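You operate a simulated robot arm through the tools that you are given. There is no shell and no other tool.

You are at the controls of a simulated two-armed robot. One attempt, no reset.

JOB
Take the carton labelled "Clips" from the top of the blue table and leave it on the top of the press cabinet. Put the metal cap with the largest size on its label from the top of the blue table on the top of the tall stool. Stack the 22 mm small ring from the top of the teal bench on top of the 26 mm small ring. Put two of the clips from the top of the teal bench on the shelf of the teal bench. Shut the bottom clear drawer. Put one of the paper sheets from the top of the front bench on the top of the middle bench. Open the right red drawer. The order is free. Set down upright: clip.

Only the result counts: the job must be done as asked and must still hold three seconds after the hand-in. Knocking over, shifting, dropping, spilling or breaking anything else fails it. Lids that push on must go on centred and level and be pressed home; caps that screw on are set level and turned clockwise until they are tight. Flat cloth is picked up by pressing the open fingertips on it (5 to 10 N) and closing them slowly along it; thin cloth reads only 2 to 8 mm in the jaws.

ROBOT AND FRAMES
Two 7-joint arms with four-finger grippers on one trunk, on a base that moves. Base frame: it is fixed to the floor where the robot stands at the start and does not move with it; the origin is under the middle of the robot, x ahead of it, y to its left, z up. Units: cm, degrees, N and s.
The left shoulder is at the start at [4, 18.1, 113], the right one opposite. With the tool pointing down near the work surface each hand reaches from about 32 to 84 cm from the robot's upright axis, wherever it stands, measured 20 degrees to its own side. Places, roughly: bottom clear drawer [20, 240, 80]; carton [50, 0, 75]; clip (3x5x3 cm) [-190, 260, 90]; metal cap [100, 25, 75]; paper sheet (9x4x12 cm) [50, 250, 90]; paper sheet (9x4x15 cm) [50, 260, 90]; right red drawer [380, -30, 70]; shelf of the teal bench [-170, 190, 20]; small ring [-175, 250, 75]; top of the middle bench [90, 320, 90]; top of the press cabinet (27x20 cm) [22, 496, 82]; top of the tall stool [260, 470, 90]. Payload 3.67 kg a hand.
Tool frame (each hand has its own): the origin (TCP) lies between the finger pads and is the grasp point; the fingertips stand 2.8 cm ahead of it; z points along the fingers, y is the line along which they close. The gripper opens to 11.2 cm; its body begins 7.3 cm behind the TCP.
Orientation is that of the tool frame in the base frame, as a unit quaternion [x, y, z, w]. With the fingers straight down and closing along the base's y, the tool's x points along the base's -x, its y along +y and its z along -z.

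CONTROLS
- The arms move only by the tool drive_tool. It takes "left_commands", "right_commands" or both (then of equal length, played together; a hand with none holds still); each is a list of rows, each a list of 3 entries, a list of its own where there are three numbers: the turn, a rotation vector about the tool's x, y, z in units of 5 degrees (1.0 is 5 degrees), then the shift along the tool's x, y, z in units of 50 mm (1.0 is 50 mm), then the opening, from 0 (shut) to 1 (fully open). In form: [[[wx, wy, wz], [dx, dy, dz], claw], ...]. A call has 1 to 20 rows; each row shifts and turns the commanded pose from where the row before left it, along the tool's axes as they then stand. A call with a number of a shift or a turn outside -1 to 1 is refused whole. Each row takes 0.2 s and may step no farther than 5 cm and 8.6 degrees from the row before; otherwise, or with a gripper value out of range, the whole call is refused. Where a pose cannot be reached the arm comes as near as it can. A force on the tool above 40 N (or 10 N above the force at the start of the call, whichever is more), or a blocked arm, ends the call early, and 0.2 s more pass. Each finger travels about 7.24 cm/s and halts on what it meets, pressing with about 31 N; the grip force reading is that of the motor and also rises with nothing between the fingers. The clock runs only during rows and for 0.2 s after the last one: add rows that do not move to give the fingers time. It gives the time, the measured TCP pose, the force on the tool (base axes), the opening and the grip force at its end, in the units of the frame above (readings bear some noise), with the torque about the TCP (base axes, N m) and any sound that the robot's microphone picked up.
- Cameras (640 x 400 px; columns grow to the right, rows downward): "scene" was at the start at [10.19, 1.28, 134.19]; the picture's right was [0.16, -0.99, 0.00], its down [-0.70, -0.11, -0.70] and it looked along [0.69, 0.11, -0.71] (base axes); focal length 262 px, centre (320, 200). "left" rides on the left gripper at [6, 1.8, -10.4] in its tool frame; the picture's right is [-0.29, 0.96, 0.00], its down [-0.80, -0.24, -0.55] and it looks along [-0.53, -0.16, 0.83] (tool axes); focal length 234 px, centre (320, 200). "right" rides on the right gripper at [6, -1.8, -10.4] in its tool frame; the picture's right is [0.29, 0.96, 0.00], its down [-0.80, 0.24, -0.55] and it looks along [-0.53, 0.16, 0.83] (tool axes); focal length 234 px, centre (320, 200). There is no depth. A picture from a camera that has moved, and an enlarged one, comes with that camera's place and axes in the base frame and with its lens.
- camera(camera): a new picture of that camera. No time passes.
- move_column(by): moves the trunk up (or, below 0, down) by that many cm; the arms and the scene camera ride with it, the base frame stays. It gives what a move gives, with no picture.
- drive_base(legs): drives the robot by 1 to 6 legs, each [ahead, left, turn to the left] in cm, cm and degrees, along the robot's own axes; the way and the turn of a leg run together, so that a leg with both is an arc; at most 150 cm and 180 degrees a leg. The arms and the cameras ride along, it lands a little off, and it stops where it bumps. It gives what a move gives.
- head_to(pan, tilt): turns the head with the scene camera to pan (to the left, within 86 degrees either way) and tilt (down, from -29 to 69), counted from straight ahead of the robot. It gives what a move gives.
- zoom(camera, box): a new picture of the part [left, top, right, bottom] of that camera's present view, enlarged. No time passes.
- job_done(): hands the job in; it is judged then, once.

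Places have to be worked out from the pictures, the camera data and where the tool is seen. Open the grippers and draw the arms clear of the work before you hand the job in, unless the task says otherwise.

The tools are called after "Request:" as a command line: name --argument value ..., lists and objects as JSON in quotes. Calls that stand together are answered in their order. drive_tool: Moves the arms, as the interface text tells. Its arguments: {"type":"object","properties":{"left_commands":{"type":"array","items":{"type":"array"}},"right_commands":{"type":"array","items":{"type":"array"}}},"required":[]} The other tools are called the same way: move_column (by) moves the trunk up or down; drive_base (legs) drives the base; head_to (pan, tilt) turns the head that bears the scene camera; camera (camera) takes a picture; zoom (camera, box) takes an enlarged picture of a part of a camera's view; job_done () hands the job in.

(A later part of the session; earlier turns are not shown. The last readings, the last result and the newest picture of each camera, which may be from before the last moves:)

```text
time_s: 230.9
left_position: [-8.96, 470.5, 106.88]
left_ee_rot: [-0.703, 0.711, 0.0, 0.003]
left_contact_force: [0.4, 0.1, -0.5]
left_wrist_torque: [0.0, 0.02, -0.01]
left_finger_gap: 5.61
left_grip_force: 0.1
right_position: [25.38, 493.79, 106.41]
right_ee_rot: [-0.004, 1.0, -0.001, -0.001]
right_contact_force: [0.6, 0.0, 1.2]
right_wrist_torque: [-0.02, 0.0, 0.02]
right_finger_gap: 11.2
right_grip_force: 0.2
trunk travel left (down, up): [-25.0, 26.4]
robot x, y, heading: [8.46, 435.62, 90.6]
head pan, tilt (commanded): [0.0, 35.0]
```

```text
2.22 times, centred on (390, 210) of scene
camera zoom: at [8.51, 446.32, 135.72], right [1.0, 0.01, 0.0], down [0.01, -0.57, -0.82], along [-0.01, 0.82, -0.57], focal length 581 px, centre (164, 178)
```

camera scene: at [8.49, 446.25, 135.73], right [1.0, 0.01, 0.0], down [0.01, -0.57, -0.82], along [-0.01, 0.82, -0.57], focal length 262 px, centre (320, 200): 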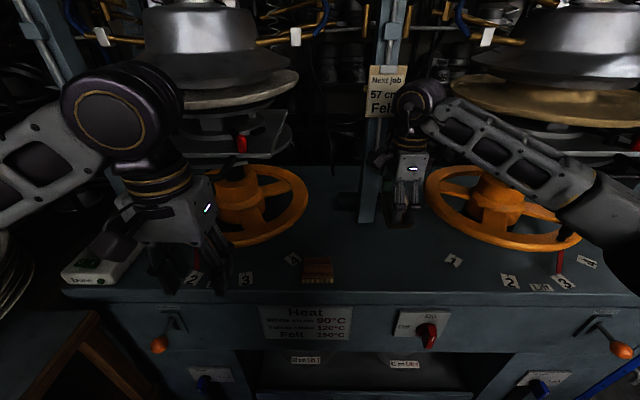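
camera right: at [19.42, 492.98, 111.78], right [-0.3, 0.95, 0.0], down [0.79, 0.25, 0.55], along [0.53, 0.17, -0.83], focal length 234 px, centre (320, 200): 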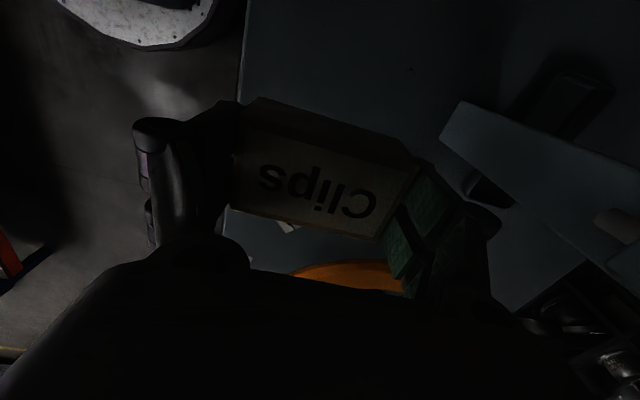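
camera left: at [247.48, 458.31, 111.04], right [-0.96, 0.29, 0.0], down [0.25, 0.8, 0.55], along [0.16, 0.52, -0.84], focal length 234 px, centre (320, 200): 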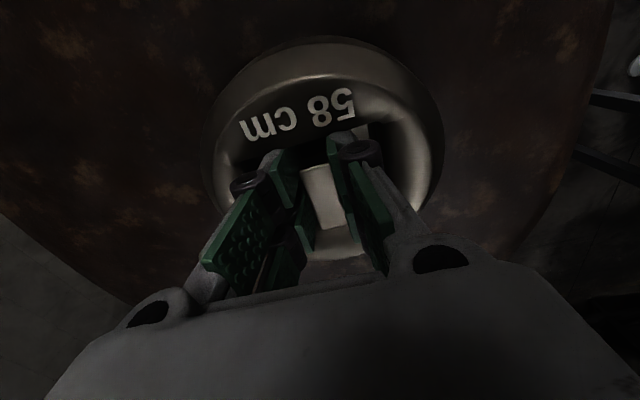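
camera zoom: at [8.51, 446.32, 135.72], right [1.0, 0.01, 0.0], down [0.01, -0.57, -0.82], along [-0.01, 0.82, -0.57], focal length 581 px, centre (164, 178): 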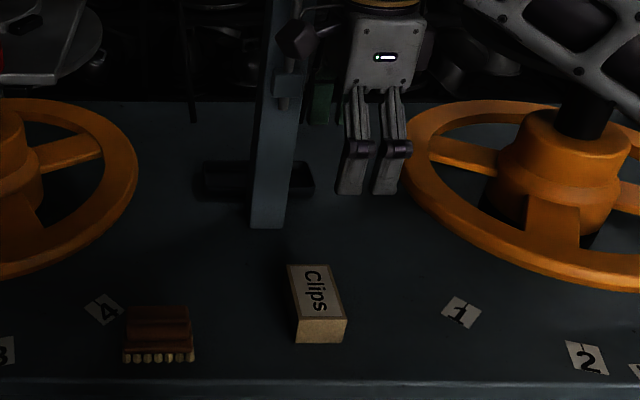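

The carton stands on the cabinet top. I withdraw the right hand back to the travel posture.

Request:
drive_tool --right_commands '[[[0, 0, 0], [-0.2, -0.6, 0], 1], [[0, 0, 0], [-0.2, -0.8, 0], 1], [[0, 0, 0], [-0.2, -0.8, 0], 1], [[0, 0, 0], [-0.2, -0.8, 0], 1], [[0, 0, 0], [-0.2, -0.8, 0], 1], [[0, 0, 0], [-0.2, -0.8, 0], 1], [[0, 0, 0], [0, 0, 0], 1]]'

Request:
drive_base --legs '[[-15, 0, 0], [0, 0, 90]]'

Request:
head_to --pan 60 --tilt 20

Request:
camera --camera "scene"

```text
time_s: 232.5
left_position: [-9.09, 470.68, 106.85]
left_ee_rot: [-0.702, 0.712, 0.0, 0.002]
left_contact_force: [-0.6, -0.3, -0.2]
left_wrist_torque: [-0.02, -0.01, 0.0]
left_finger_gap: 5.58
left_grip_force: 0.1
right_position: [31.42, 470.87, 106.39]
right_ee_rot: [-0.005, 1.0, -0.002, 0.0]
right_contact_force: [-0.1, 0.0, 0.2]
right_wrist_torque: [-0.02, 0.0, -0.02]
right_finger_gap: 11.17
right_grip_force: 0.0
trunk travel left (down, up): [-25.0, 26.4]
robot x, y, heading: [8.32, 435.39, 90.7]
head pan, tilt (commanded): [0.0, 35.0]
```

```text
time_s: 238.1
left_position: [-26.44, 403.01, 106.74]
left_ee_rot: [1.0, -0.007, -0.002, -0.002]
left_contact_force: [-1.0, -0.6, -0.1]
left_wrist_torque: [0.01, 0.01, 0.0]
left_finger_gap: 5.58
left_grip_force: 0.0
right_position: [-26.77, 443.72, 106.46]
right_ee_rot: [0.71, -0.704, 0.0, 0.0]
right_contact_force: [-0.1, 0.5, 0.4]
right_wrist_torque: [0.03, -0.02, 0.0]
right_finger_gap: 11.2
right_grip_force: 0.1
trunk travel left (down, up): [-25.0, 26.4]
robot x, y, heading: [8.57, 419.98, -179.5]
head pan, tilt (commanded): [0.0, 35.0]
```

```text
time_s: 239.4
left_position: [-26.65, 403.04, 106.83]
left_ee_rot: [1.0, -0.006, -0.002, -0.001]
left_contact_force: [0.0, 0.3, 0.5]
left_wrist_torque: [-0.02, 0.01, 0.02]
left_finger_gap: 5.59
left_grip_force: 0.1
right_position: [-26.68, 443.66, 106.42]
right_ee_rot: [0.71, -0.705, 0.0, 0.001]
right_contact_force: [0.4, 0.3, -0.5]
right_wrist_torque: [0.01, 0.02, 0.01]
right_finger_gap: 11.2
right_grip_force: 0.1
trunk travel left (down, up): [-25.0, 26.4]
robot x, y, heading: [8.46, 420.43, -179.4]
head pan, tilt (commanded): [60.0, 20.0]
```

```text
taken
camera scene: at [2.14, 412.38, 138.11], right [-0.87, 0.49, 0.0], down [0.17, 0.3, -0.94], along [-0.46, -0.82, -0.34], focal length 262 px, centre (320, 200)
```

scene: 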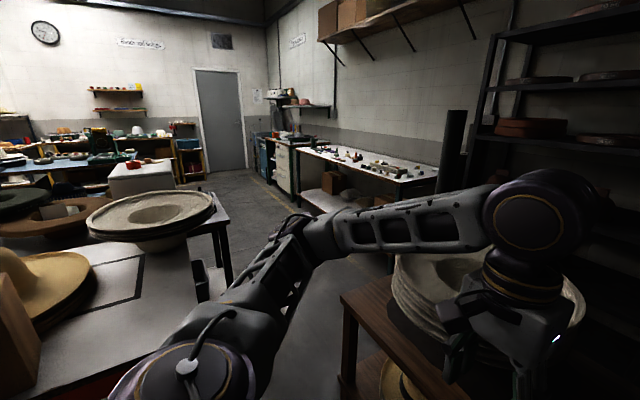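

Carton done. Now I look south over the middle and front benches to find the paper sheets and a free landing spot.

Request:
head_to --pan 86 --tilt 25

Request:
camera --camera "scene"

```text
time_s: 240.3
left_position: [-26.51, 402.97, 106.87]
left_ee_rot: [1.0, -0.008, -0.002, -0.002]
left_contact_force: [-0.7, 0.6, -0.4]
left_wrist_torque: [-0.03, 0.02, -0.02]
left_finger_gap: 5.63
left_grip_force: 0.0
right_position: [-26.82, 443.66, 106.42]
right_ee_rot: [0.71, -0.704, 0.0, 0.0]
right_contact_force: [-0.7, -0.3, 0.1]
right_wrist_torque: [0.01, 0.01, 0.01]
right_finger_gap: 11.22
right_grip_force: 0.0
trunk travel left (down, up): [-25.0, 26.4]
robot x, y, heading: [8.03, 420.44, -179.5]
head pan, tilt (commanded): [85.9, 25.0]
```

```text
taken
camera scene: at [6.15, 411.29, 137.31], right [-1.0, 0.06, 0.0], down [0.03, 0.42, -0.91], along [-0.06, -0.9, -0.42], focal length 262 px, centre (320, 200)
```

scene: 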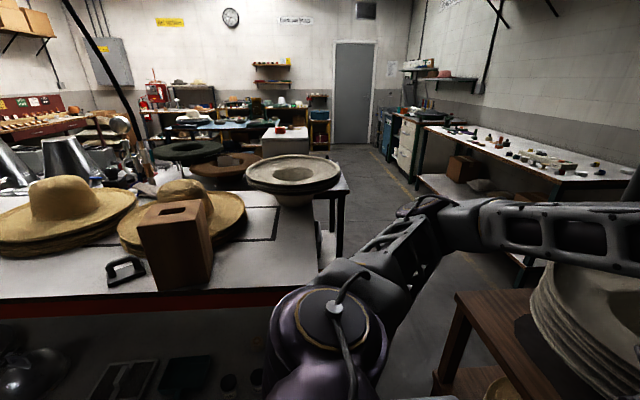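

I zoom into the front bench region where the papers should be (around pixel 230,156).

Request:
zoom --camera "scene" --box '[120, 100, 360, 220]'

Request:
zoom --camera "scene" --box '[0, 100, 200, 300]'

```text
2.67 times, centred on (240, 160) of scene
camera zoom: at [6.15, 411.29, 137.31], right [-1.0, 0.06, 0.0], down [0.03, 0.42, -0.91], along [-0.06, -0.9, -0.42], focal length 698 px, centre (533, 307)
```

zoom: 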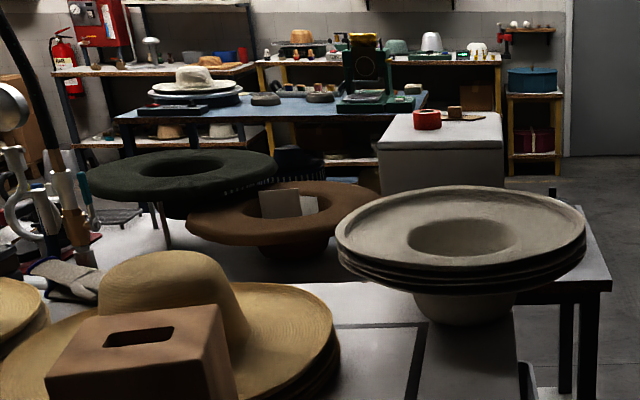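

```text
2.00 times, centred on (100, 200) of scene
camera zoom: at [6.15, 411.29, 137.31], right [-1.0, 0.06, 0.0], down [0.03, 0.42, -0.91], along [-0.06, -0.9, -0.42], focal length 523 px, centre (760, 200)
```

zoom: 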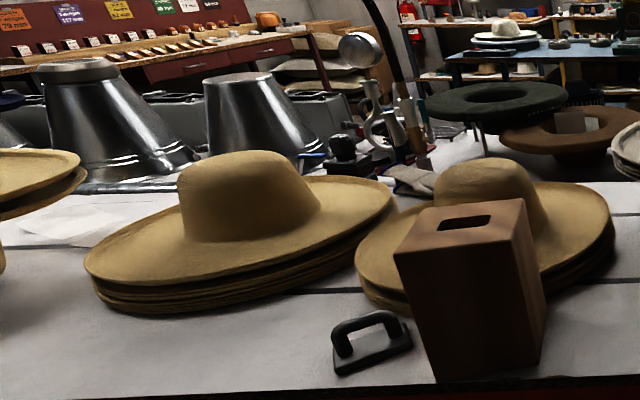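

The papers look like two white cards standing in the upturned brown hat on the front bench; brown tables block the west, so I'll return via the east corridor. I retrace my way: back up east, turn, and go around.

Request:
drive_base --legs '[[-150, 0, 0], [-42, 0, 0], [0, 0, -90], [-35, -26, 0], [-35, -26, 0], [-90, -50, 0]]'

Request:
head_to --pan 80 --tilt 25

Request:
camera --camera "scene"

```text
time_s: 263.8
left_position: [289.76, 302.47, 106.88]
left_ee_rot: [0.716, -0.698, 0.0, -0.002]
left_contact_force: [1.8, 0.0, 0.9]
left_wrist_torque: [0.0, 0.02, -0.01]
left_finger_gap: 5.58
left_grip_force: 0.0
right_position: [330.48, 304.42, 106.47]
right_ee_rot: [-0.023, 1.0, 0.0, 0.0]
right_contact_force: [0.8, -0.8, -1.7]
right_wrist_torque: [0.02, 0.03, -0.04]
right_finger_gap: 11.19
right_grip_force: 0.0
trunk travel left (down, up): [-25.0, 26.4]
robot x, y, heading: [308.63, 268.35, 93.0]
head pan, tilt (commanded): [85.9, 25.0]
```

```text
time_s: 264.5
left_position: [289.77, 302.64, 106.87]
left_ee_rot: [0.716, -0.698, 0.001, -0.003]
left_contact_force: [1.3, -0.8, -0.2]
left_wrist_torque: [0.0, 0.03, -0.01]
left_finger_gap: 5.58
left_grip_force: 0.1
right_position: [330.32, 304.47, 106.39]
right_ee_rot: [-0.023, 1.0, 0.0, -0.001]
right_contact_force: [-0.4, 0.3, -0.4]
right_wrist_torque: [-0.01, 0.02, 0.01]
right_finger_gap: 11.21
right_grip_force: 0.2
trunk travel left (down, up): [-25.0, 26.4]
robot x, y, heading: [308.31, 268.45, 92.9]
head pan, tilt (commanded): [80.0, 25.0]
```

```text
taken
camera scene: at [299.51, 271.38, 137.31], right [0.13, 0.99, 0.0], down [0.42, -0.05, -0.91], along [-0.9, 0.12, -0.42], focal length 262 px, centre (320, 200)
```

scene: 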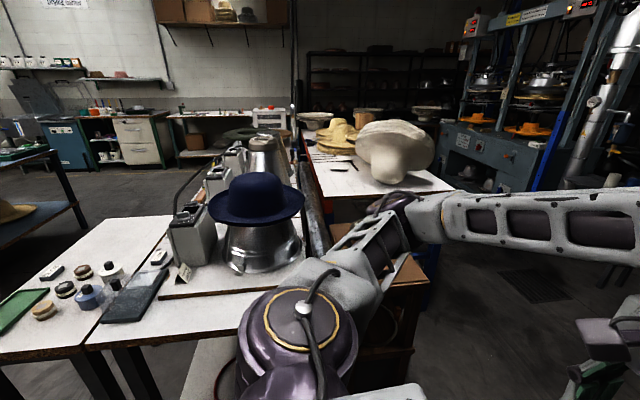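

I straighten heading and back down the corridor to y≈128, then look toward the red bench.

Request:
drive_base --legs '[[0, 0, -3], [-140, 0, 0], [0, 0, -90]]'

Request:
head_to --pan -40 --tilt 25

Request:
camera --camera "scene"

```text
time_s: 266.6
left_position: [290.33, 295.31, 106.66]
left_ee_rot: [-0.702, 0.712, -0.001, 0.003]
left_contact_force: [0.5, -0.2, -0.4]
left_wrist_torque: [0.04, -0.01, 0.0]
left_finger_gap: 5.61
left_grip_force: 0.1
right_position: [330.53, 295.59, 106.35]
right_ee_rot: [-0.012, 1.0, -0.002, 0.002]
right_contact_force: [-0.3, 0.4, 0.3]
right_wrist_torque: [0.03, -0.02, 0.0]
right_finger_gap: 11.2
right_grip_force: 0.1
trunk travel left (down, up): [-25.0, 26.4]
robot x, y, heading: [308.31, 260.25, 90.6]
head pan, tilt (commanded): [80.0, 25.0]
stopped in leg 2: the robot was blocked; the commanded pose is now the measured one
```

```text
time_s: 268.6
left_position: [290.58, 295.69, 106.47]
left_ee_rot: [-0.702, 0.712, -0.003, 0.002]
left_contact_force: [-0.6, -0.2, 0.4]
left_wrist_torque: [0.0, 0.01, 0.03]
left_finger_gap: 5.59
left_grip_force: 0.0
right_position: [330.61, 295.78, 106.34]
right_ee_rot: [-0.009, 1.0, -0.005, 0.001]
right_contact_force: [-0.5, -0.6, 0.1]
right_wrist_torque: [0.01, -0.04, 0.0]
right_finger_gap: 11.21
right_grip_force: 0.0
trunk travel left (down, up): [-25.0, 26.4]
robot x, y, heading: [308.5, 259.66, 90.3]
head pan, tilt (commanded): [-40.0, 25.0]
```

```text
taken
camera scene: at [313.59, 269.86, 137.29], right [0.77, -0.64, 0.01], down [-0.26, -0.33, -0.91], along [0.58, 0.7, -0.42], focal length 262 px, centre (320, 200)
```

scene: 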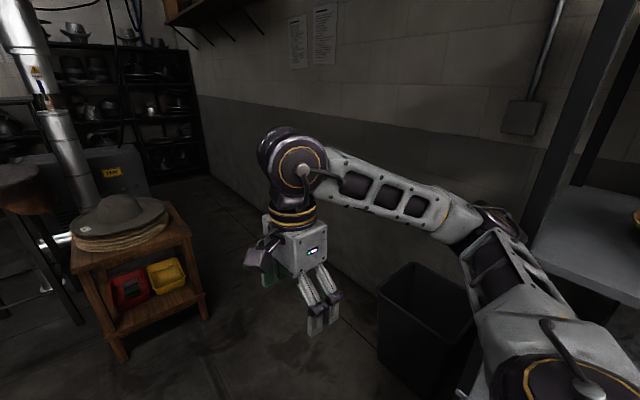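

Backing was blocked — probably the right elbow near the hat-dryer rack. I look to the right rear before shifting left.

Request:
head_to --pan -86 --tilt 35

Request:
camera --camera "scene"

```text
time_s: 269.7
left_position: [290.4, 295.61, 106.47]
left_ee_rot: [-0.701, 0.713, -0.004, 0.003]
left_contact_force: [0.2, 0.0, 0.0]
left_wrist_torque: [-0.03, 0.0, -0.01]
left_finger_gap: 5.58
left_grip_force: 0.1
right_position: [330.59, 295.91, 106.39]
right_ee_rot: [-0.009, 1.0, -0.005, 0.001]
right_contact_force: [-0.3, -0.3, -0.1]
right_wrist_torque: [-0.01, -0.01, 0.03]
right_finger_gap: 11.17
right_grip_force: 0.1
trunk travel left (down, up): [-25.0, 26.4]
robot x, y, heading: [308.38, 260.21, 90.4]
head pan, tilt (commanded): [-85.9, 35.0]
```

```text
taken
camera scene: at [316.51, 263.44, 135.77], right [0.08, -1.0, 0.01], down [-0.57, -0.05, -0.82], along [0.82, 0.06, -0.57], focal length 262 px, centre (320, 200)
```

scene: 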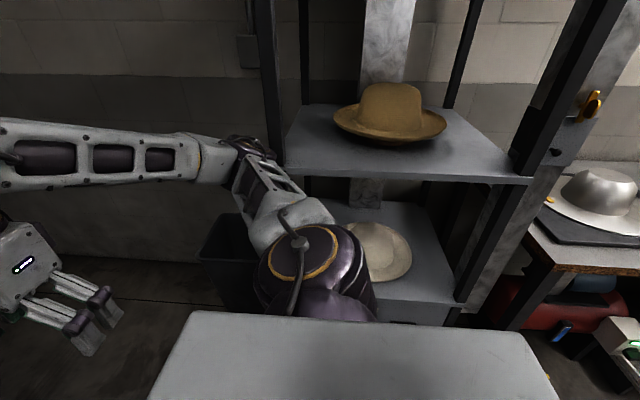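

The right elbow is touching the rack's left post. I move the base straight left, away from it.

Request:
drive_base --legs '[[0, 14, 0]]'

Request:
camera --camera "scene"

```text
time_s: 271.1
left_position: [277.15, 295.12, 106.77]
left_ee_rot: [-0.702, 0.712, -0.001, 0.002]
left_contact_force: [-0.6, 0.6, 0.4]
left_wrist_torque: [-0.01, 0.0, 0.01]
left_finger_gap: 5.6
left_grip_force: 0.2
right_position: [317.33, 295.23, 106.37]
right_ee_rot: [-0.007, 1.0, -0.002, -0.001]
right_contact_force: [-0.2, -0.4, -0.2]
right_wrist_torque: [0.02, 0.0, -0.02]
right_finger_gap: 11.21
right_grip_force: 0.0
trunk travel left (down, up): [-25.0, 26.4]
robot x, y, heading: [294.45, 259.96, 90.5]
head pan, tilt (commanded): [-85.9, 35.0]
```

```text
taken
camera scene: at [303.38, 262.73, 135.73], right [0.08, -1.0, 0.0], down [-0.57, -0.04, -0.82], along [0.82, 0.06, -0.57], focal length 262 px, centre (320, 200)
```

scene: 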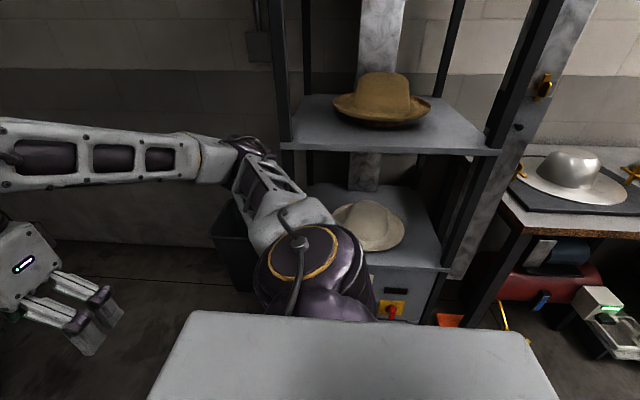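

Freed. To narrow my silhouette in the corridor (elbows stick out), I extend both hands moderately forward, which tucks the elbows in.

Request:
drive_tool --left_commands '[[[0, 0, 0], [-0.5, -0.14, 0], 0.5], [[0, 0, 0], [-0.5, -0.14, 0], 0.5], [[0, 0, 0], [-0.5, -0.14, 0], 0.5], [[0, 0, 0], [-0.5, -0.14, 0], 0.5], [[0, 0, 0], [-0.5, -0.14, 0], 0.5], [[0, 0, 0], [-0.5, -0.14, 0], 0.5], [[0, 0, 0], [-0.5, -0.14, 0], 0.5], [[0, 0, 0], [-0.5, -0.14, 0], 0.5], [[0, 0, 0], [-0.5, -0.14, 0], 0.5], [[0, 0, 0], [0, 0, 0], 0.5]]' --right_commands '[[[0, 0, 0], [0.2, 0.5, 0], 1], [[0, 0, 0], [0.2, 0.5, 0], 1], [[0, 0, 0], [0.2, 0.5, 0], 1], [[0, 0, 0], [0.2, 0.5, 0], 1], [[0, 0, 0], [0.2, 0.5, 0], 1], [[0, 0, 0], [0.2, 0.5, 0], 1], [[0, 0, 0], [0.2, 0.5, 0], 1], [[0, 0, 0], [0.2, 0.5, 0], 1], [[0, 0, 0], [0.2, 0.5, 0], 1], [[0, 0, 0], [0, 0, 0], 1]]'

Request:
head_to --pan 80 --tilt 45

Request:
camera --camera "scene"

```text
time_s: 273.3
left_position: [283.75, 317.58, 106.92]
left_ee_rot: [-0.701, 0.713, -0.001, 0.002]
left_contact_force: [-0.1, 0.3, 0.6]
left_wrist_torque: [-0.01, -0.03, -0.02]
left_finger_gap: 5.62
left_grip_force: 0.0
right_position: [308.06, 317.69, 106.38]
right_ee_rot: [-0.007, 1.0, -0.001, -0.001]
right_contact_force: [0.0, -0.1, -0.7]
right_wrist_torque: [0.05, 0.01, -0.03]
right_finger_gap: 11.22
right_grip_force: 0.0
trunk travel left (down, up): [-25.0, 26.4]
robot x, y, heading: [294.75, 259.9, 90.4]
head pan, tilt (commanded): [-85.9, 35.0]
```

```text
time_s: 275.8
left_position: [283.81, 317.53, 106.88]
left_ee_rot: [-0.702, 0.713, 0.0, 0.001]
left_contact_force: [0.1, -0.4, 0.1]
left_wrist_torque: [0.01, 0.01, -0.01]
left_finger_gap: 5.59
left_grip_force: 0.1
right_position: [308.06, 317.81, 106.29]
right_ee_rot: [-0.007, 1.0, -0.002, 0.0]
right_contact_force: [-0.6, -0.8, 0.9]
right_wrist_torque: [0.0, 0.01, 0.0]
right_finger_gap: 11.2
right_grip_force: 0.0
trunk travel left (down, up): [-25.0, 26.4]
robot x, y, heading: [294.39, 260.31, 90.4]
head pan, tilt (commanded): [80.0, 45.0]
```

```text
taken
camera scene: at [286.61, 263.45, 134.25], right [0.17, 0.99, 0.0], down [0.7, -0.12, -0.71], along [-0.7, 0.12, -0.71], focal length 262 px, centre (320, 200)
```

scene: 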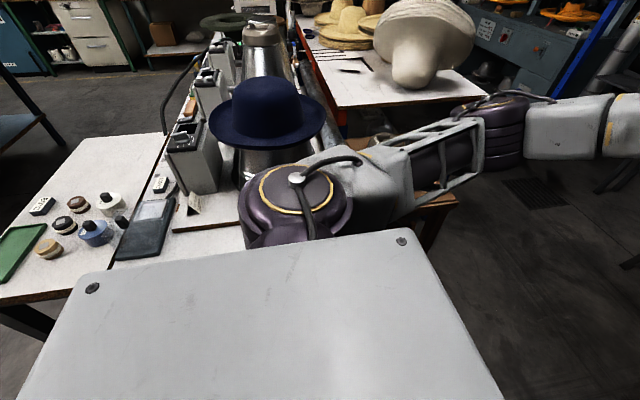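

The left elbow would pass right at the blue hat (top z≈117). I raise the trunk fully so both elbows go above it, then back down the corridor.

Request:
move_column --by 26

Request:
drive_base --legs '[[-50, 0, 0]]'

Request:
camera --camera "scene"

```text
time_s: 278.5
left_position: [283.79, 317.52, 132.86]
left_ee_rot: [-0.701, 0.713, 0.0, 0.002]
left_contact_force: [0.8, 0.1, 0.7]
left_wrist_torque: [-0.04, 0.0, 0.01]
left_finger_gap: 5.57
left_grip_force: 0.0
right_position: [308.0, 317.77, 132.17]
right_ee_rot: [-0.008, 1.0, -0.001, 0.0]
right_contact_force: [0.4, -0.3, -0.1]
right_wrist_torque: [0.01, -0.02, -0.03]
right_finger_gap: 11.22
right_grip_force: 0.0
trunk travel left (down, up): [-51.0, 0.4]
robot x, y, heading: [294.75, 260.49, 90.6]
head pan, tilt (commanded): [80.0, 45.0]
```

```text
time_s: 281.5
left_position: [283.96, 267.96, 132.72]
left_ee_rot: [-0.703, 0.712, -0.001, 0.001]
left_contact_force: [0.7, -0.1, -0.3]
left_wrist_torque: [-0.03, -0.01, -0.01]
left_finger_gap: 5.6
left_grip_force: 0.1
right_position: [308.31, 268.08, 132.1]
right_ee_rot: [-0.009, 1.0, -0.003, -0.002]
right_contact_force: [-0.2, 0.1, -0.1]
right_wrist_torque: [-0.06, -0.03, -0.02]
right_finger_gap: 11.22
right_grip_force: 0.0
trunk travel left (down, up): [-51.0, 0.4]
robot x, y, heading: [294.51, 210.11, 90.3]
head pan, tilt (commanded): [80.0, 45.0]
```

```text
taken
camera scene: at [286.97, 213.77, 160.16], right [0.17, 0.99, 0.0], down [0.7, -0.12, -0.71], along [-0.7, 0.12, -0.71], focal length 262 px, centre (320, 200)
```

scene: 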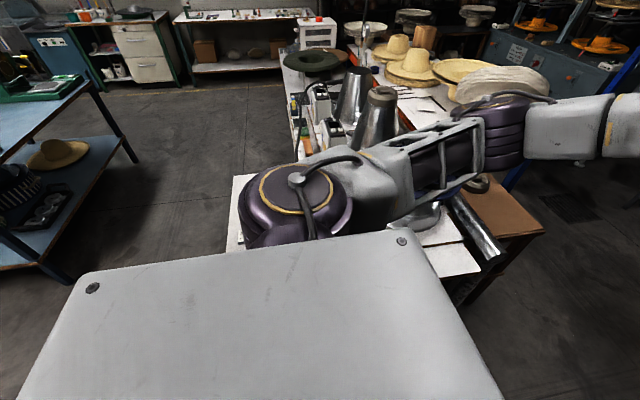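

No contact. I continue backing to y≈125 and look at the benches from there.

Request:
drive_base --legs '[[-85, 0, 0]]'

Request:
head_to --pan 40 --tilt 25

Request:
camera --camera "scene"

Request:
head_to --pan -86 --tilt 30

Request:
camera --camera "scene"

```text
time_s: 286.1
left_position: [284.75, 182.25, 132.84]
left_ee_rot: [-0.702, 0.712, -0.001, 0.001]
left_contact_force: [-0.8, 0.6, 0.4]
left_wrist_torque: [-0.03, 0.0, -0.01]
left_finger_gap: 5.63
left_grip_force: 0.0
right_position: [308.99, 182.4, 132.12]
right_ee_rot: [-0.008, 1.0, -0.002, -0.001]
right_contact_force: [0.6, -0.2, 0.2]
right_wrist_torque: [0.0, -0.01, -0.01]
right_finger_gap: 11.21
right_grip_force: 0.1
trunk travel left (down, up): [-51.0, 0.4]
robot x, y, heading: [295.41, 124.52, 90.8]
head pan, tilt (commanded): [80.0, 45.0]
```

```text
time_s: 287.2
left_position: [284.77, 182.26, 132.79]
left_ee_rot: [-0.702, 0.713, 0.0, 0.001]
left_contact_force: [-0.6, -0.3, -0.3]
left_wrist_torque: [-0.02, 0.01, 0.0]
left_finger_gap: 5.61
left_grip_force: 0.0
right_position: [308.99, 182.43, 132.17]
right_ee_rot: [-0.008, 1.0, -0.002, -0.001]
right_contact_force: [1.0, 0.1, 0.4]
right_wrist_torque: [0.01, -0.01, -0.02]
right_finger_gap: 11.21
right_grip_force: 0.0
trunk travel left (down, up): [-51.0, 0.4]
robot x, y, heading: [295.63, 124.25, 90.2]
head pan, tilt (commanded): [40.0, 25.0]
```

```text
taken
camera scene: at [289.64, 133.76, 163.22], right [0.76, 0.65, 0.0], down [0.27, -0.32, -0.91], along [-0.59, 0.69, -0.42], focal length 262 px, centre (320, 200)
```

scene: 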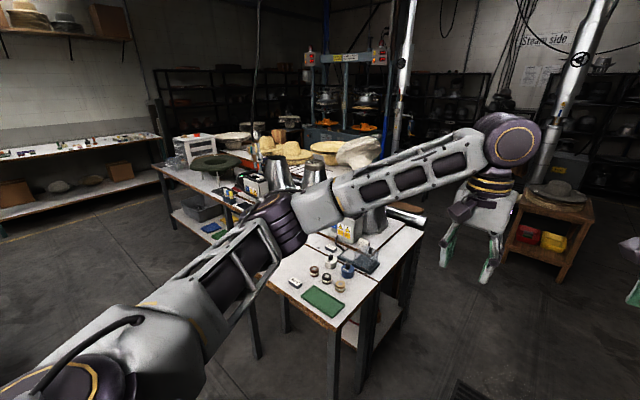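

```text
time_s: 289.3
left_position: [284.66, 182.23, 132.78]
left_ee_rot: [-0.702, 0.713, -0.001, 0.002]
left_contact_force: [0.6, 0.1, 0.4]
left_wrist_torque: [0.01, 0.01, 0.0]
left_finger_gap: 5.61
left_grip_force: 0.0
right_position: [309.13, 182.37, 132.17]
right_ee_rot: [-0.008, 1.0, -0.001, -0.001]
right_contact_force: [0.0, -0.5, 0.6]
right_wrist_torque: [-0.01, 0.05, -0.03]
right_finger_gap: 11.2
right_grip_force: 0.1
trunk travel left (down, up): [-51.0, 0.4]
robot x, y, heading: [295.49, 124.62, 90.4]
head pan, tilt (commanded): [-85.9, 30.0]
```

```text
taken
camera scene: at [304.63, 127.4, 162.43], right [0.08, -1.0, 0.0], down [-0.5, -0.04, -0.87], along [0.86, 0.07, -0.5], focal length 262 px, centre (320, 200)
```

scene: 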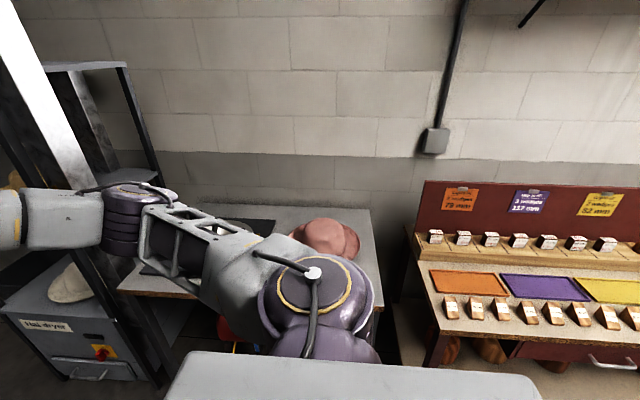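

I turn to face east toward the red bench and look.

Request:
drive_base --legs '[[0, 0, -90]]'

Request:
head_to --pan -45 --tilt 30

Request:
camera --camera "scene"

```text
time_s: 293.9
left_position: [353.05, 135.37, 132.84]
left_ee_rot: [0.008, 1.0, -0.002, 0.001]
left_contact_force: [0.7, -0.5, 0.1]
left_wrist_torque: [-0.01, -0.01, 0.01]
left_finger_gap: 5.6
left_grip_force: 0.2
right_position: [353.13, 111.1, 132.24]
right_ee_rot: [0.701, 0.713, 0.0, -0.002]
right_contact_force: [0.1, 0.5, 0.7]
right_wrist_torque: [-0.01, 0.02, -0.01]
right_finger_gap: 11.18
right_grip_force: 0.0
trunk travel left (down, up): [-51.0, 0.4]
robot x, y, heading: [295.31, 124.58, 0.6]
head pan, tilt (commanded): [-85.9, 30.0]
```

```text
time_s: 295.0
left_position: [352.96, 135.46, 132.82]
left_ee_rot: [0.008, 1.0, -0.002, 0.001]
left_contact_force: [0.4, 0.7, -0.8]
left_wrist_torque: [-0.01, 0.04, -0.03]
left_finger_gap: 5.59
left_grip_force: 0.0
right_position: [353.15, 111.05, 132.12]
right_ee_rot: [0.701, 0.713, 0.0, -0.002]
right_contact_force: [0.0, -0.5, 0.5]
right_wrist_torque: [-0.02, 0.03, -0.02]
right_finger_gap: 11.18
right_grip_force: 0.0
trunk travel left (down, up): [-51.0, 0.4]
robot x, y, heading: [295.22, 125.0, 0.4]
head pan, tilt (commanded): [-45.0, 30.0]
```

```text
taken
camera scene: at [304.1, 118.3, 162.43], right [-0.7, -0.71, 0.0], down [-0.36, 0.35, -0.87], along [0.62, -0.61, -0.5], focal length 262 px, centre (320, 200)
```

scene: 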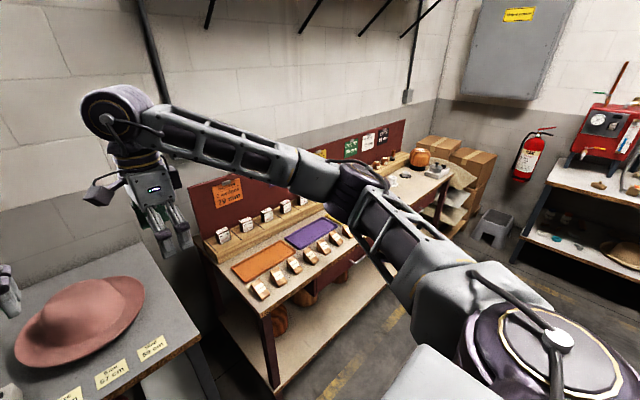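

The red bench front runs at x≈355–360 from y≈91 to −55. I slide south to y≈−15 in front of the right drawer.

Request:
drive_base --legs '[[0, -140, 0]]'

Request:
head_to --pan 0 --tilt 45

Request:
camera --camera "scene"

```text
time_s: 302.2
left_position: [353.92, -4.48, 132.84]
left_ee_rot: [0.007, 1.0, -0.002, 0.001]
left_contact_force: [-0.1, -0.4, 0.2]
left_wrist_torque: [-0.02, -0.03, -0.02]
left_finger_gap: 5.61
left_grip_force: 0.0
right_position: [354.11, -28.82, 132.16]
right_ee_rot: [0.701, 0.713, -0.001, -0.001]
right_contact_force: [-0.2, 0.8, -0.8]
right_wrist_torque: [-0.01, -0.01, -0.02]
right_finger_gap: 11.19
right_grip_force: 0.0
trunk travel left (down, up): [-51.0, 0.4]
robot x, y, heading: [296.29, -15.24, 0.6]
head pan, tilt (commanded): [-45.0, 30.0]
```

```text
time_s: 303.3
left_position: [353.92, -4.36, 132.71]
left_ee_rot: [0.007, 1.0, -0.002, 0.002]
left_contact_force: [-0.6, 0.2, 0.3]
left_wrist_torque: [-0.01, 0.03, 0.01]
left_finger_gap: 5.58
left_grip_force: 0.1
right_position: [354.15, -28.76, 132.18]
right_ee_rot: [0.701, 0.713, -0.001, -0.002]
right_contact_force: [0.4, 0.0, 0.8]
right_wrist_torque: [-0.01, 0.0, -0.02]
right_finger_gap: 11.19
right_grip_force: 0.0
trunk travel left (down, up): [-51.0, 0.4]
robot x, y, heading: [296.39, -15.21, 0.4]
head pan, tilt (commanded): [0.0, 45.0]
```

```text
taken
camera scene: at [306.74, -15.28, 160.17], right [0.01, -1.0, 0.0], down [-0.71, -0.01, -0.71], along [0.71, 0.0, -0.71], focal length 262 px, centre (320, 200)
```

scene: 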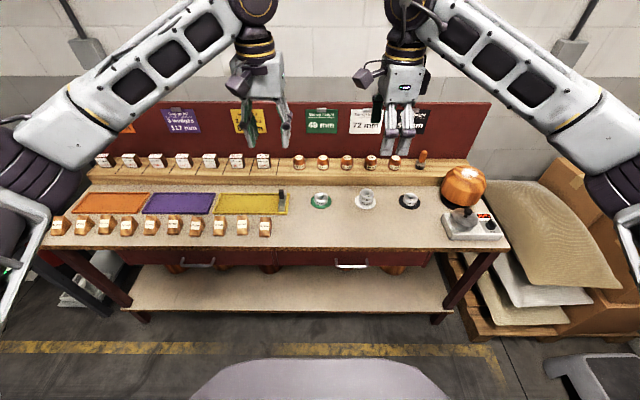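

The right drawer's handle is at pixel (351,266). To triangulate it I retract the hands a bit, lower the trunk 40 cm and take a second view.

Request:
drive_tool --left_commands '[[[0, 0, 0], [0.6, 0.1, 0], 0.5], [[0, 0, 0], [0.6, 0.1, 0], 0.5], [[0, 0, 0], [0.6, 0.1, 0], 0.5], [[0, 0, 0], [0.6, 0.1, 0], 0.5], [[0, 0, 0], [0.6, 0.1, 0], 0.5], [[0, 0, 0], [0.6, 0.1, 0], 0.5], [[0, 0, 0], [0, 0, 0], 0.5]]' --right_commands '[[[0, 0, 0], [-0.1, -0.6, 0], 1], [[0, 0, 0], [-0.1, -0.6, 0], 1], [[0, 0, 0], [-0.1, -0.6, 0], 1], [[0, 0, 0], [-0.1, -0.6, 0], 1], [[0, 0, 0], [-0.1, -0.6, 0], 1], [[0, 0, 0], [-0.1, -0.6, 0], 1], [[0, 0, 0], [0, 0, 0], 1]]'

Request:
zoom --camera "scene" --box '[240, 220, 480, 340]'

Request:
move_column --by -40

Request:
camera --camera "scene"

```text
time_s: 304.9
left_position: [336.1, -1.19, 132.66]
left_ee_rot: [0.007, 1.0, -0.003, 0.001]
left_contact_force: [-1.2, -0.5, 0.1]
left_wrist_torque: [0.01, 0.0, 0.01]
left_finger_gap: 5.61
left_grip_force: 0.1
right_position: [336.17, -32.15, 132.29]
right_ee_rot: [0.701, 0.713, -0.001, -0.002]
right_contact_force: [0.1, -0.2, 0.5]
right_wrist_torque: [0.03, 0.01, 0.04]
right_finger_gap: 11.2
right_grip_force: 0.0
trunk travel left (down, up): [-51.0, 0.4]
robot x, y, heading: [296.35, -15.37, 0.4]
head pan, tilt (commanded): [0.0, 45.0]
```

```text
2.67 times, centred on (360, 280) of scene
camera zoom: at [306.81, -15.29, 160.16], right [0.01, -1.0, 0.0], down [-0.71, -0.01, -0.71], along [0.71, 0.01, -0.71], focal length 698 px, centre (213, -13)
```

zoom: 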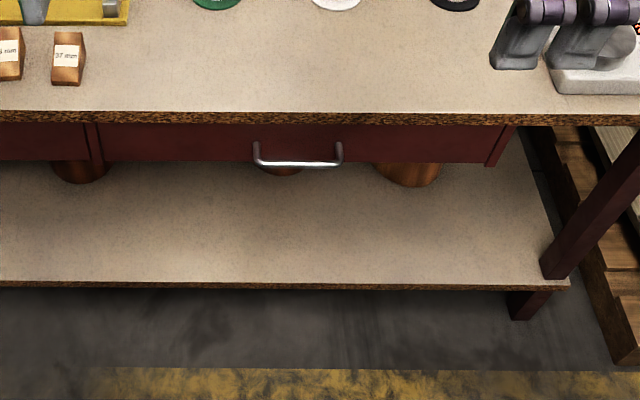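

```text
time_s: 308.7
left_position: [336.08, -1.38, 92.73]
left_ee_rot: [0.006, 1.0, -0.002, 0.001]
left_contact_force: [0.4, 0.4, 0.6]
left_wrist_torque: [-0.03, -0.02, -0.02]
left_finger_gap: 5.59
left_grip_force: 0.1
right_position: [336.15, -32.04, 92.27]
right_ee_rot: [0.7, 0.714, -0.001, -0.002]
right_contact_force: [-0.1, -0.2, -0.5]
right_wrist_torque: [-0.02, 0.04, 0.0]
right_finger_gap: 11.2
right_grip_force: 0.0
trunk travel left (down, up): [-11.0, 40.4]
robot x, y, heading: [296.55, -15.4, 0.4]
head pan, tilt (commanded): [0.0, 45.0]
```

```text
taken
camera scene: at [306.71, -15.3, 120.18], right [0.01, -1.0, 0.0], down [-0.71, -0.01, -0.71], along [0.71, 0.01, -0.71], focal length 262 px, centre (320, 200)
```

scene: 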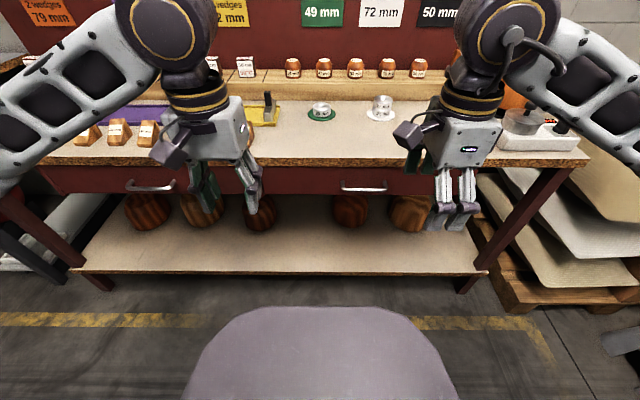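

I zoom on the handle in this second view for a precise triangulation.

Request:
zoom --camera "scene" --box '[300, 150, 460, 250]'

```text
4.00 times, centred on (380, 200) of scene
camera zoom: at [306.71, -15.3, 120.18], right [0.01, -1.0, 0.0], down [-0.71, -0.01, -0.71], along [0.71, 0.01, -0.71], focal length 1046 px, centre (80, 200)
```

zoom: 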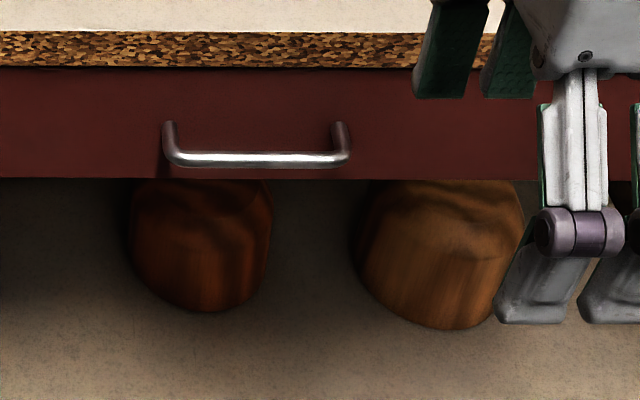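

Handle bar: (359.7, −27.2, 71.3), protruding 3.8 cm from the drawer front. I back the base 12 cm, then rotate the right hand to point forward with the fingers closing vertically.

Request:
drive_base --legs '[[-12, 0, 0]]'

Request:
drive_tool --right_commands '[[[-1, 0, 0], [0, 0.3, 0], 0.6], [[-1, 0, 0], [0, 0.3, 0], 0.5], [[-1, 0, 0], [0, 0.3, 0], 0.4], [[-1, 0, 0], [0, 0.3, 0], 0.4], [[-1, 0, 0], [0, 0.3, 0], 0.4], [[-1, 0, 0], [0, 0.3, 0], 0.4], [[-1, 0, 0], [0, 0.3, 0], 0.4], [[-1, 0, 0], [0, 0.3, 0], 0.4], [[-1, 0, 0], [0, 0.3, 0], 0.4], [[-1, 0, 0], [0, 0.3, 0], 0.4], [[-1, 0, 0], [0, 0.3, 0], 0.4], [[-1, 0, 0], [0, 0.3, 0], 0.4], [[-1, 0, 0], [0, 0.3, 0], 0.4], [[-1, 0, 0], [0, 0.3, 0], 0.4], [[-1, 0, 0], [0, 0.3, 0], 0.4], [[-1, 0, 0], [0, 0.3, 0], 0.4], [[-1, 0, 0], [0, 0.3, 0], 0.4], [[-1, 0, 0], [0, 0.3, 0], 0.4], [[0, 0, 0], [0, 0, 0], 0.4]]'

Request:
camera --camera "scene"

```text
time_s: 310.0
left_position: [323.94, -1.53, 92.83]
left_ee_rot: [0.008, 1.0, -0.002, 0.002]
left_contact_force: [-0.2, -0.1, -0.1]
left_wrist_torque: [0.01, -0.05, -0.02]
left_finger_gap: 5.6
left_grip_force: 0.1
right_position: [324.02, -32.16, 92.38]
right_ee_rot: [0.701, 0.713, 0.0, 0.0]
right_contact_force: [-1.6, -0.5, 0.1]
right_wrist_torque: [0.02, -0.11, 0.0]
right_finger_gap: 11.18
right_grip_force: 0.0
trunk travel left (down, up): [-11.0, 40.4]
robot x, y, heading: [284.56, -15.33, 0.4]
head pan, tilt (commanded): [0.0, 45.0]
```

```text
time_s: 314.0
left_position: [323.99, -1.32, 92.82]
left_ee_rot: [0.007, 1.0, -0.002, 0.002]
left_contact_force: [0.3, -0.2, 0.3]
left_wrist_torque: [-0.01, 0.0, 0.0]
left_finger_gap: 5.59
left_grip_force: 0.1
right_position: [342.21, -31.89, 108.79]
right_ee_rot: [0.497, 0.505, 0.503, 0.495]
right_contact_force: [-0.3, -0.6, -0.2]
right_wrist_torque: [0.04, 0.01, -0.02]
right_finger_gap: 4.49
right_grip_force: 0.2
trunk travel left (down, up): [-11.0, 40.4]
robot x, y, heading: [284.32, -15.46, 0.5]
head pan, tilt (commanded): [0.0, 45.0]
```

```text
taken
camera scene: at [294.76, -15.32, 120.18], right [0.01, -1.0, 0.0], down [-0.71, -0.01, -0.71], along [0.71, 0.0, -0.71], focal length 262 px, centre (320, 200)
```

scene: 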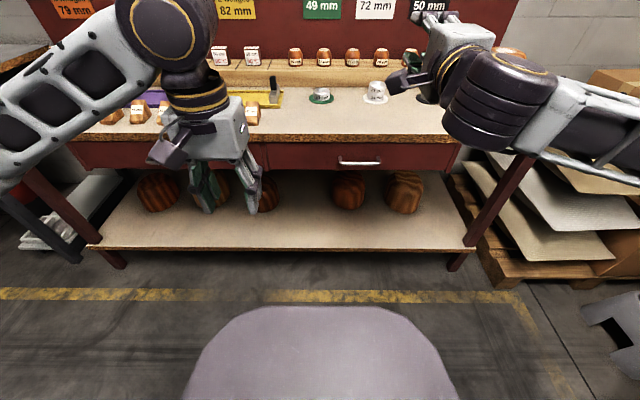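

The hand now points at the bench. I lower it to handle height in front of the bench.

Request:
drive_tool --right_commands '[[[0, 0, 0], [0.09, -0.75, 0], 0.4], [[0, 0, 0], [0.09, -0.75, 0], 0.4], [[0, 0, 0], [0.09, -0.75, 0], 0.4], [[0, 0, 0], [0.09, -0.75, 0], 0.4], [[0, 0, 0], [0.09, -0.75, 0], 0.4], [[0, 0, 0], [0.09, -0.75, 0], 0.4], [[0, 0, 0], [0.09, -0.75, 0], 0.4], [[0, 0, 0], [0.09, -0.75, 0], 0.4], [[0, 0, 0], [0.09, -0.75, 0], 0.4], [[0, 0, 0], [0.09, -0.75, 0], 0.4], [[0, 0, 0], [0, 0, 0], 0.4]]'

Request:
camera --camera "right"

Request:
camera --camera "scene"

```text
time_s: 316.4
left_position: [323.96, -1.54, 92.67]
left_ee_rot: [0.007, 1.0, -0.002, 0.001]
left_contact_force: [0.7, 0.0, 0.5]
left_wrist_torque: [0.01, -0.02, -0.02]
left_finger_gap: 5.58
left_grip_force: 0.0
right_position: [339.33, -18.13, 76.42]
right_ee_rot: [0.5, 0.503, 0.502, 0.495]
right_contact_force: [0.2, -0.5, -0.2]
right_wrist_torque: [0.0, -0.01, -0.02]
right_finger_gap: 4.46
right_grip_force: 0.0
right hand out of reach, approached as far as the arm can: row 3, 4, 5, 6, 7, 8, 9, 10
trunk travel left (down, up): [-11.0, 40.4]
robot x, y, heading: [284.81, -15.31, 0.3]
head pan, tilt (commanded): [0.0, 45.0]
```

```text
taken
camera right: at [328.85, -12.27, 74.58], right [0.0, 0.29, 0.96], down [-0.54, -0.81, 0.24], along [0.84, -0.52, 0.15], focal length 234 px, centre (320, 200)
```

right: 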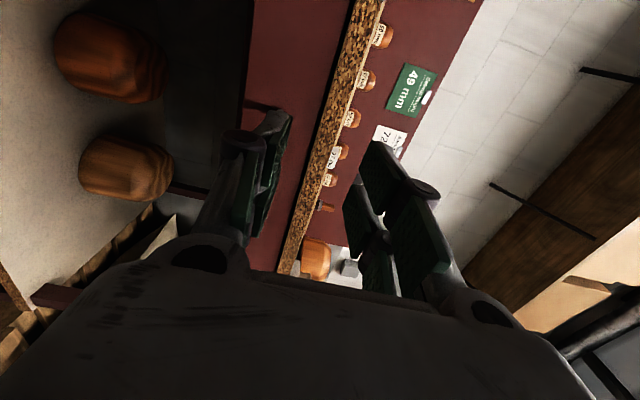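

```text
taken
camera scene: at [294.79, -15.41, 120.18], right [0.01, -1.0, 0.0], down [-0.71, -0.01, -0.71], along [0.71, 0.01, -0.71], focal length 262 px, centre (320, 200)
```

scene: 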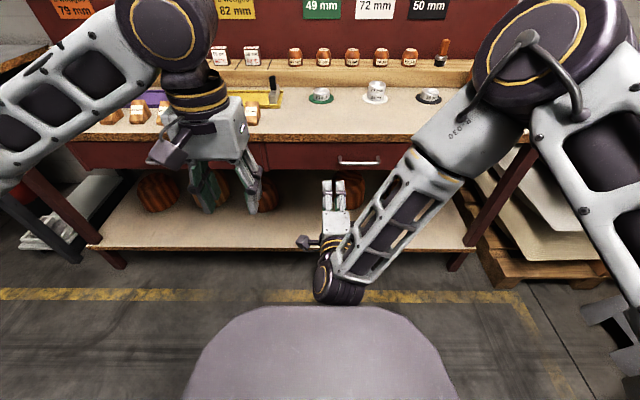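

The arm posture limits it this close. I move the hand forward 8 cm first, then correct sideways and down.

Request:
drive_tool --right_commands '[[[0, 0, 0], [0, 0, 0.5], 0.4], [[0, 0, 0], [0, 0, 0.5], 0.4], [[0, 0, 0], [0, 0, 0.5], 0.4], [[0, 0, 0], [-0.45, -0.2, 0], 0.4], [[0, 0, 0], [-0.45, -0.2, 0], 0.4], [[0, 0, 0], [-0.45, -0.3, 0], 0.4], [[0, 0, 0], [-0.45, -0.3, 0], 0.4], [[0, 0, 0], [0, 0, 0], 0.4]]'

Request:
camera --camera "right"

Request:
zoom --camera "scene" --box '[260, 110, 460, 260]'

```text
time_s: 318.2
left_position: [324.11, -1.31, 92.59]
left_ee_rot: [0.007, 1.0, -0.001, 0.001]
left_contact_force: [-0.9, 0.2, -0.2]
left_wrist_torque: [0.03, 0.02, 0.0]
left_finger_gap: 5.58
left_grip_force: 0.1
right_position: [344.06, -17.29, 77.1]
right_ee_rot: [0.5, 0.504, 0.501, 0.495]
right_contact_force: [0.3, -0.1, 0.3]
right_wrist_torque: [-0.03, 0.01, -0.01]
right_finger_gap: 4.47
right_grip_force: 0.1
right hand out of reach, approached as far as the arm can: row 1, 2, 3, 4, 5, 6, 7
trunk travel left (down, up): [-11.0, 40.4]
robot x, y, heading: [284.55, -15.52, 0.6]
head pan, tilt (commanded): [0.0, 45.0]
```

```text
taken
camera right: at [333.6, -11.28, 75.38], right [0.01, 0.29, 0.96], down [-0.55, -0.8, 0.24], along [0.84, -0.52, 0.15], focal length 234 px, centre (320, 200)
```

right: 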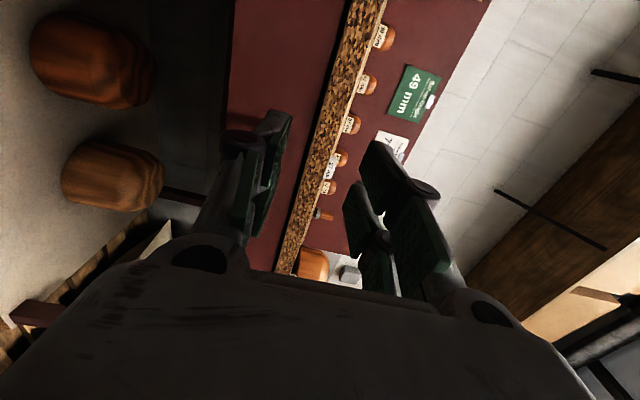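

```text
2.67 times, centred on (360, 185) of scene
camera zoom: at [294.83, -15.37, 120.17], right [0.01, -1.0, 0.0], down [-0.71, -0.01, -0.71], along [0.71, 0.01, -0.71], focal length 698 px, centre (213, 240)
```

zoom: 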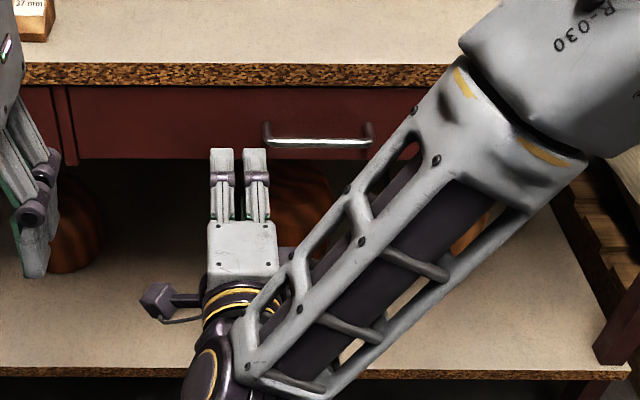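

Wrist flexion is the limit here. I back the base another 8 cm and use a 30° downward-tilted grip instead of fully horizontal.

Request:
drive_base --legs '[[-8, 0, 0]]'

Request:
drive_tool --right_commands '[[[1, 0, 0], [0, 0, 0], 0.4], [[1, 0, 0], [0, 0, 0], 0.4], [[1, 0, 0], [0, 0, 0], 0.4], [[1, 0, 0], [0, 0, 0], 0.4], [[1, 0, 0], [0, 0, 0], 0.4], [[1, 0, 0], [0, 0, 0], 0.4], [[0, 0, 0], [0, 0, 0], 0.4]]'

Request:
drive_tool --right_commands '[[[0, 0, 0], [-0.4, 0, 0.1], 0.4], [[0, 0, 0], [-0.4, 0, 0.1], 0.4], [[0, 0, 0], [-0.4, 0, 0.1], 0.4], [[0, 0, 0], [-0.4, 0, 0.1], 0.4], [[0, 0, 0], [-0.4, 0, 0.1], 0.4], [[0, 0, 0], [0, 0, 0], 0.4]]'

Request:
camera --camera "scene"

```text
time_s: 319.2
left_position: [315.94, -1.56, 92.77]
left_ee_rot: [0.008, 1.0, -0.001, 0.002]
left_contact_force: [-0.6, -0.2, 0.2]
left_wrist_torque: [-0.01, -0.04, 0.01]
left_finger_gap: 5.62
left_grip_force: 0.0
right_position: [336.01, -17.44, 77.04]
right_ee_rot: [0.501, 0.502, 0.5, 0.497]
right_contact_force: [-0.5, -0.1, 0.9]
right_wrist_torque: [-0.02, 0.03, 0.02]
right_finger_gap: 4.48
right_grip_force: 0.2
trunk travel left (down, up): [-11.0, 40.4]
robot x, y, heading: [276.83, -15.47, 0.4]
head pan, tilt (commanded): [0.0, 45.0]
```

```text
time_s: 320.8
left_position: [316.15, -1.36, 92.72]
left_ee_rot: [0.008, 1.0, -0.001, 0.001]
left_contact_force: [-0.2, 0.1, 0.1]
left_wrist_torque: [-0.02, 0.0, 0.0]
left_finger_gap: 5.6
left_grip_force: 0.0
right_position: [336.13, -17.3, 77.04]
right_ee_rot: [0.612, 0.616, 0.352, 0.35]
right_contact_force: [0.5, 0.7, -0.6]
right_wrist_torque: [0.0, -0.03, -0.01]
right_finger_gap: 4.49
right_grip_force: 0.2
trunk travel left (down, up): [-11.0, 40.4]
robot x, y, heading: [276.21, -15.6, 0.6]
head pan, tilt (commanded): [0.0, 45.0]
```

```text
time_s: 322.2
left_position: [316.1, -1.48, 92.69]
left_ee_rot: [0.007, 1.0, -0.002, 0.001]
left_contact_force: [0.9, -0.6, -0.8]
left_wrist_torque: [-0.03, 0.01, 0.02]
left_finger_gap: 5.6
left_grip_force: 0.1
right_position: [338.26, -27.43, 75.73]
right_ee_rot: [0.611, 0.616, 0.353, 0.349]
right_contact_force: [0.1, -0.5, -0.5]
right_wrist_torque: [0.02, -0.03, -0.04]
right_finger_gap: 4.47
right_grip_force: 0.0
trunk travel left (down, up): [-11.0, 40.4]
robot x, y, heading: [276.34, -15.7, 0.3]
head pan, tilt (commanded): [0.0, 45.0]
```

```text
taken
camera scene: at [286.85, -15.4, 120.17], right [0.01, -1.0, 0.0], down [-0.71, -0.01, -0.71], along [0.71, 0.0, -0.71], focal length 262 px, centre (320, 200)
```

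scene: 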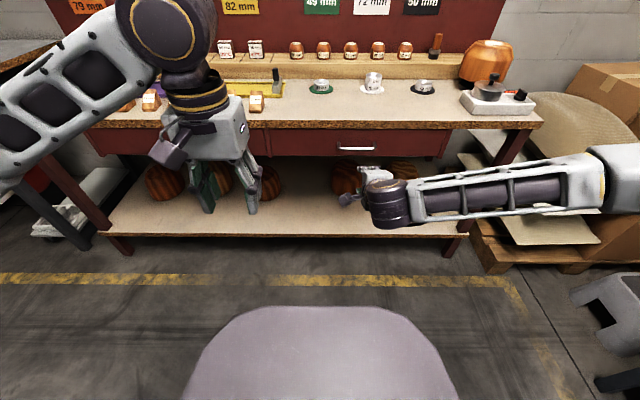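

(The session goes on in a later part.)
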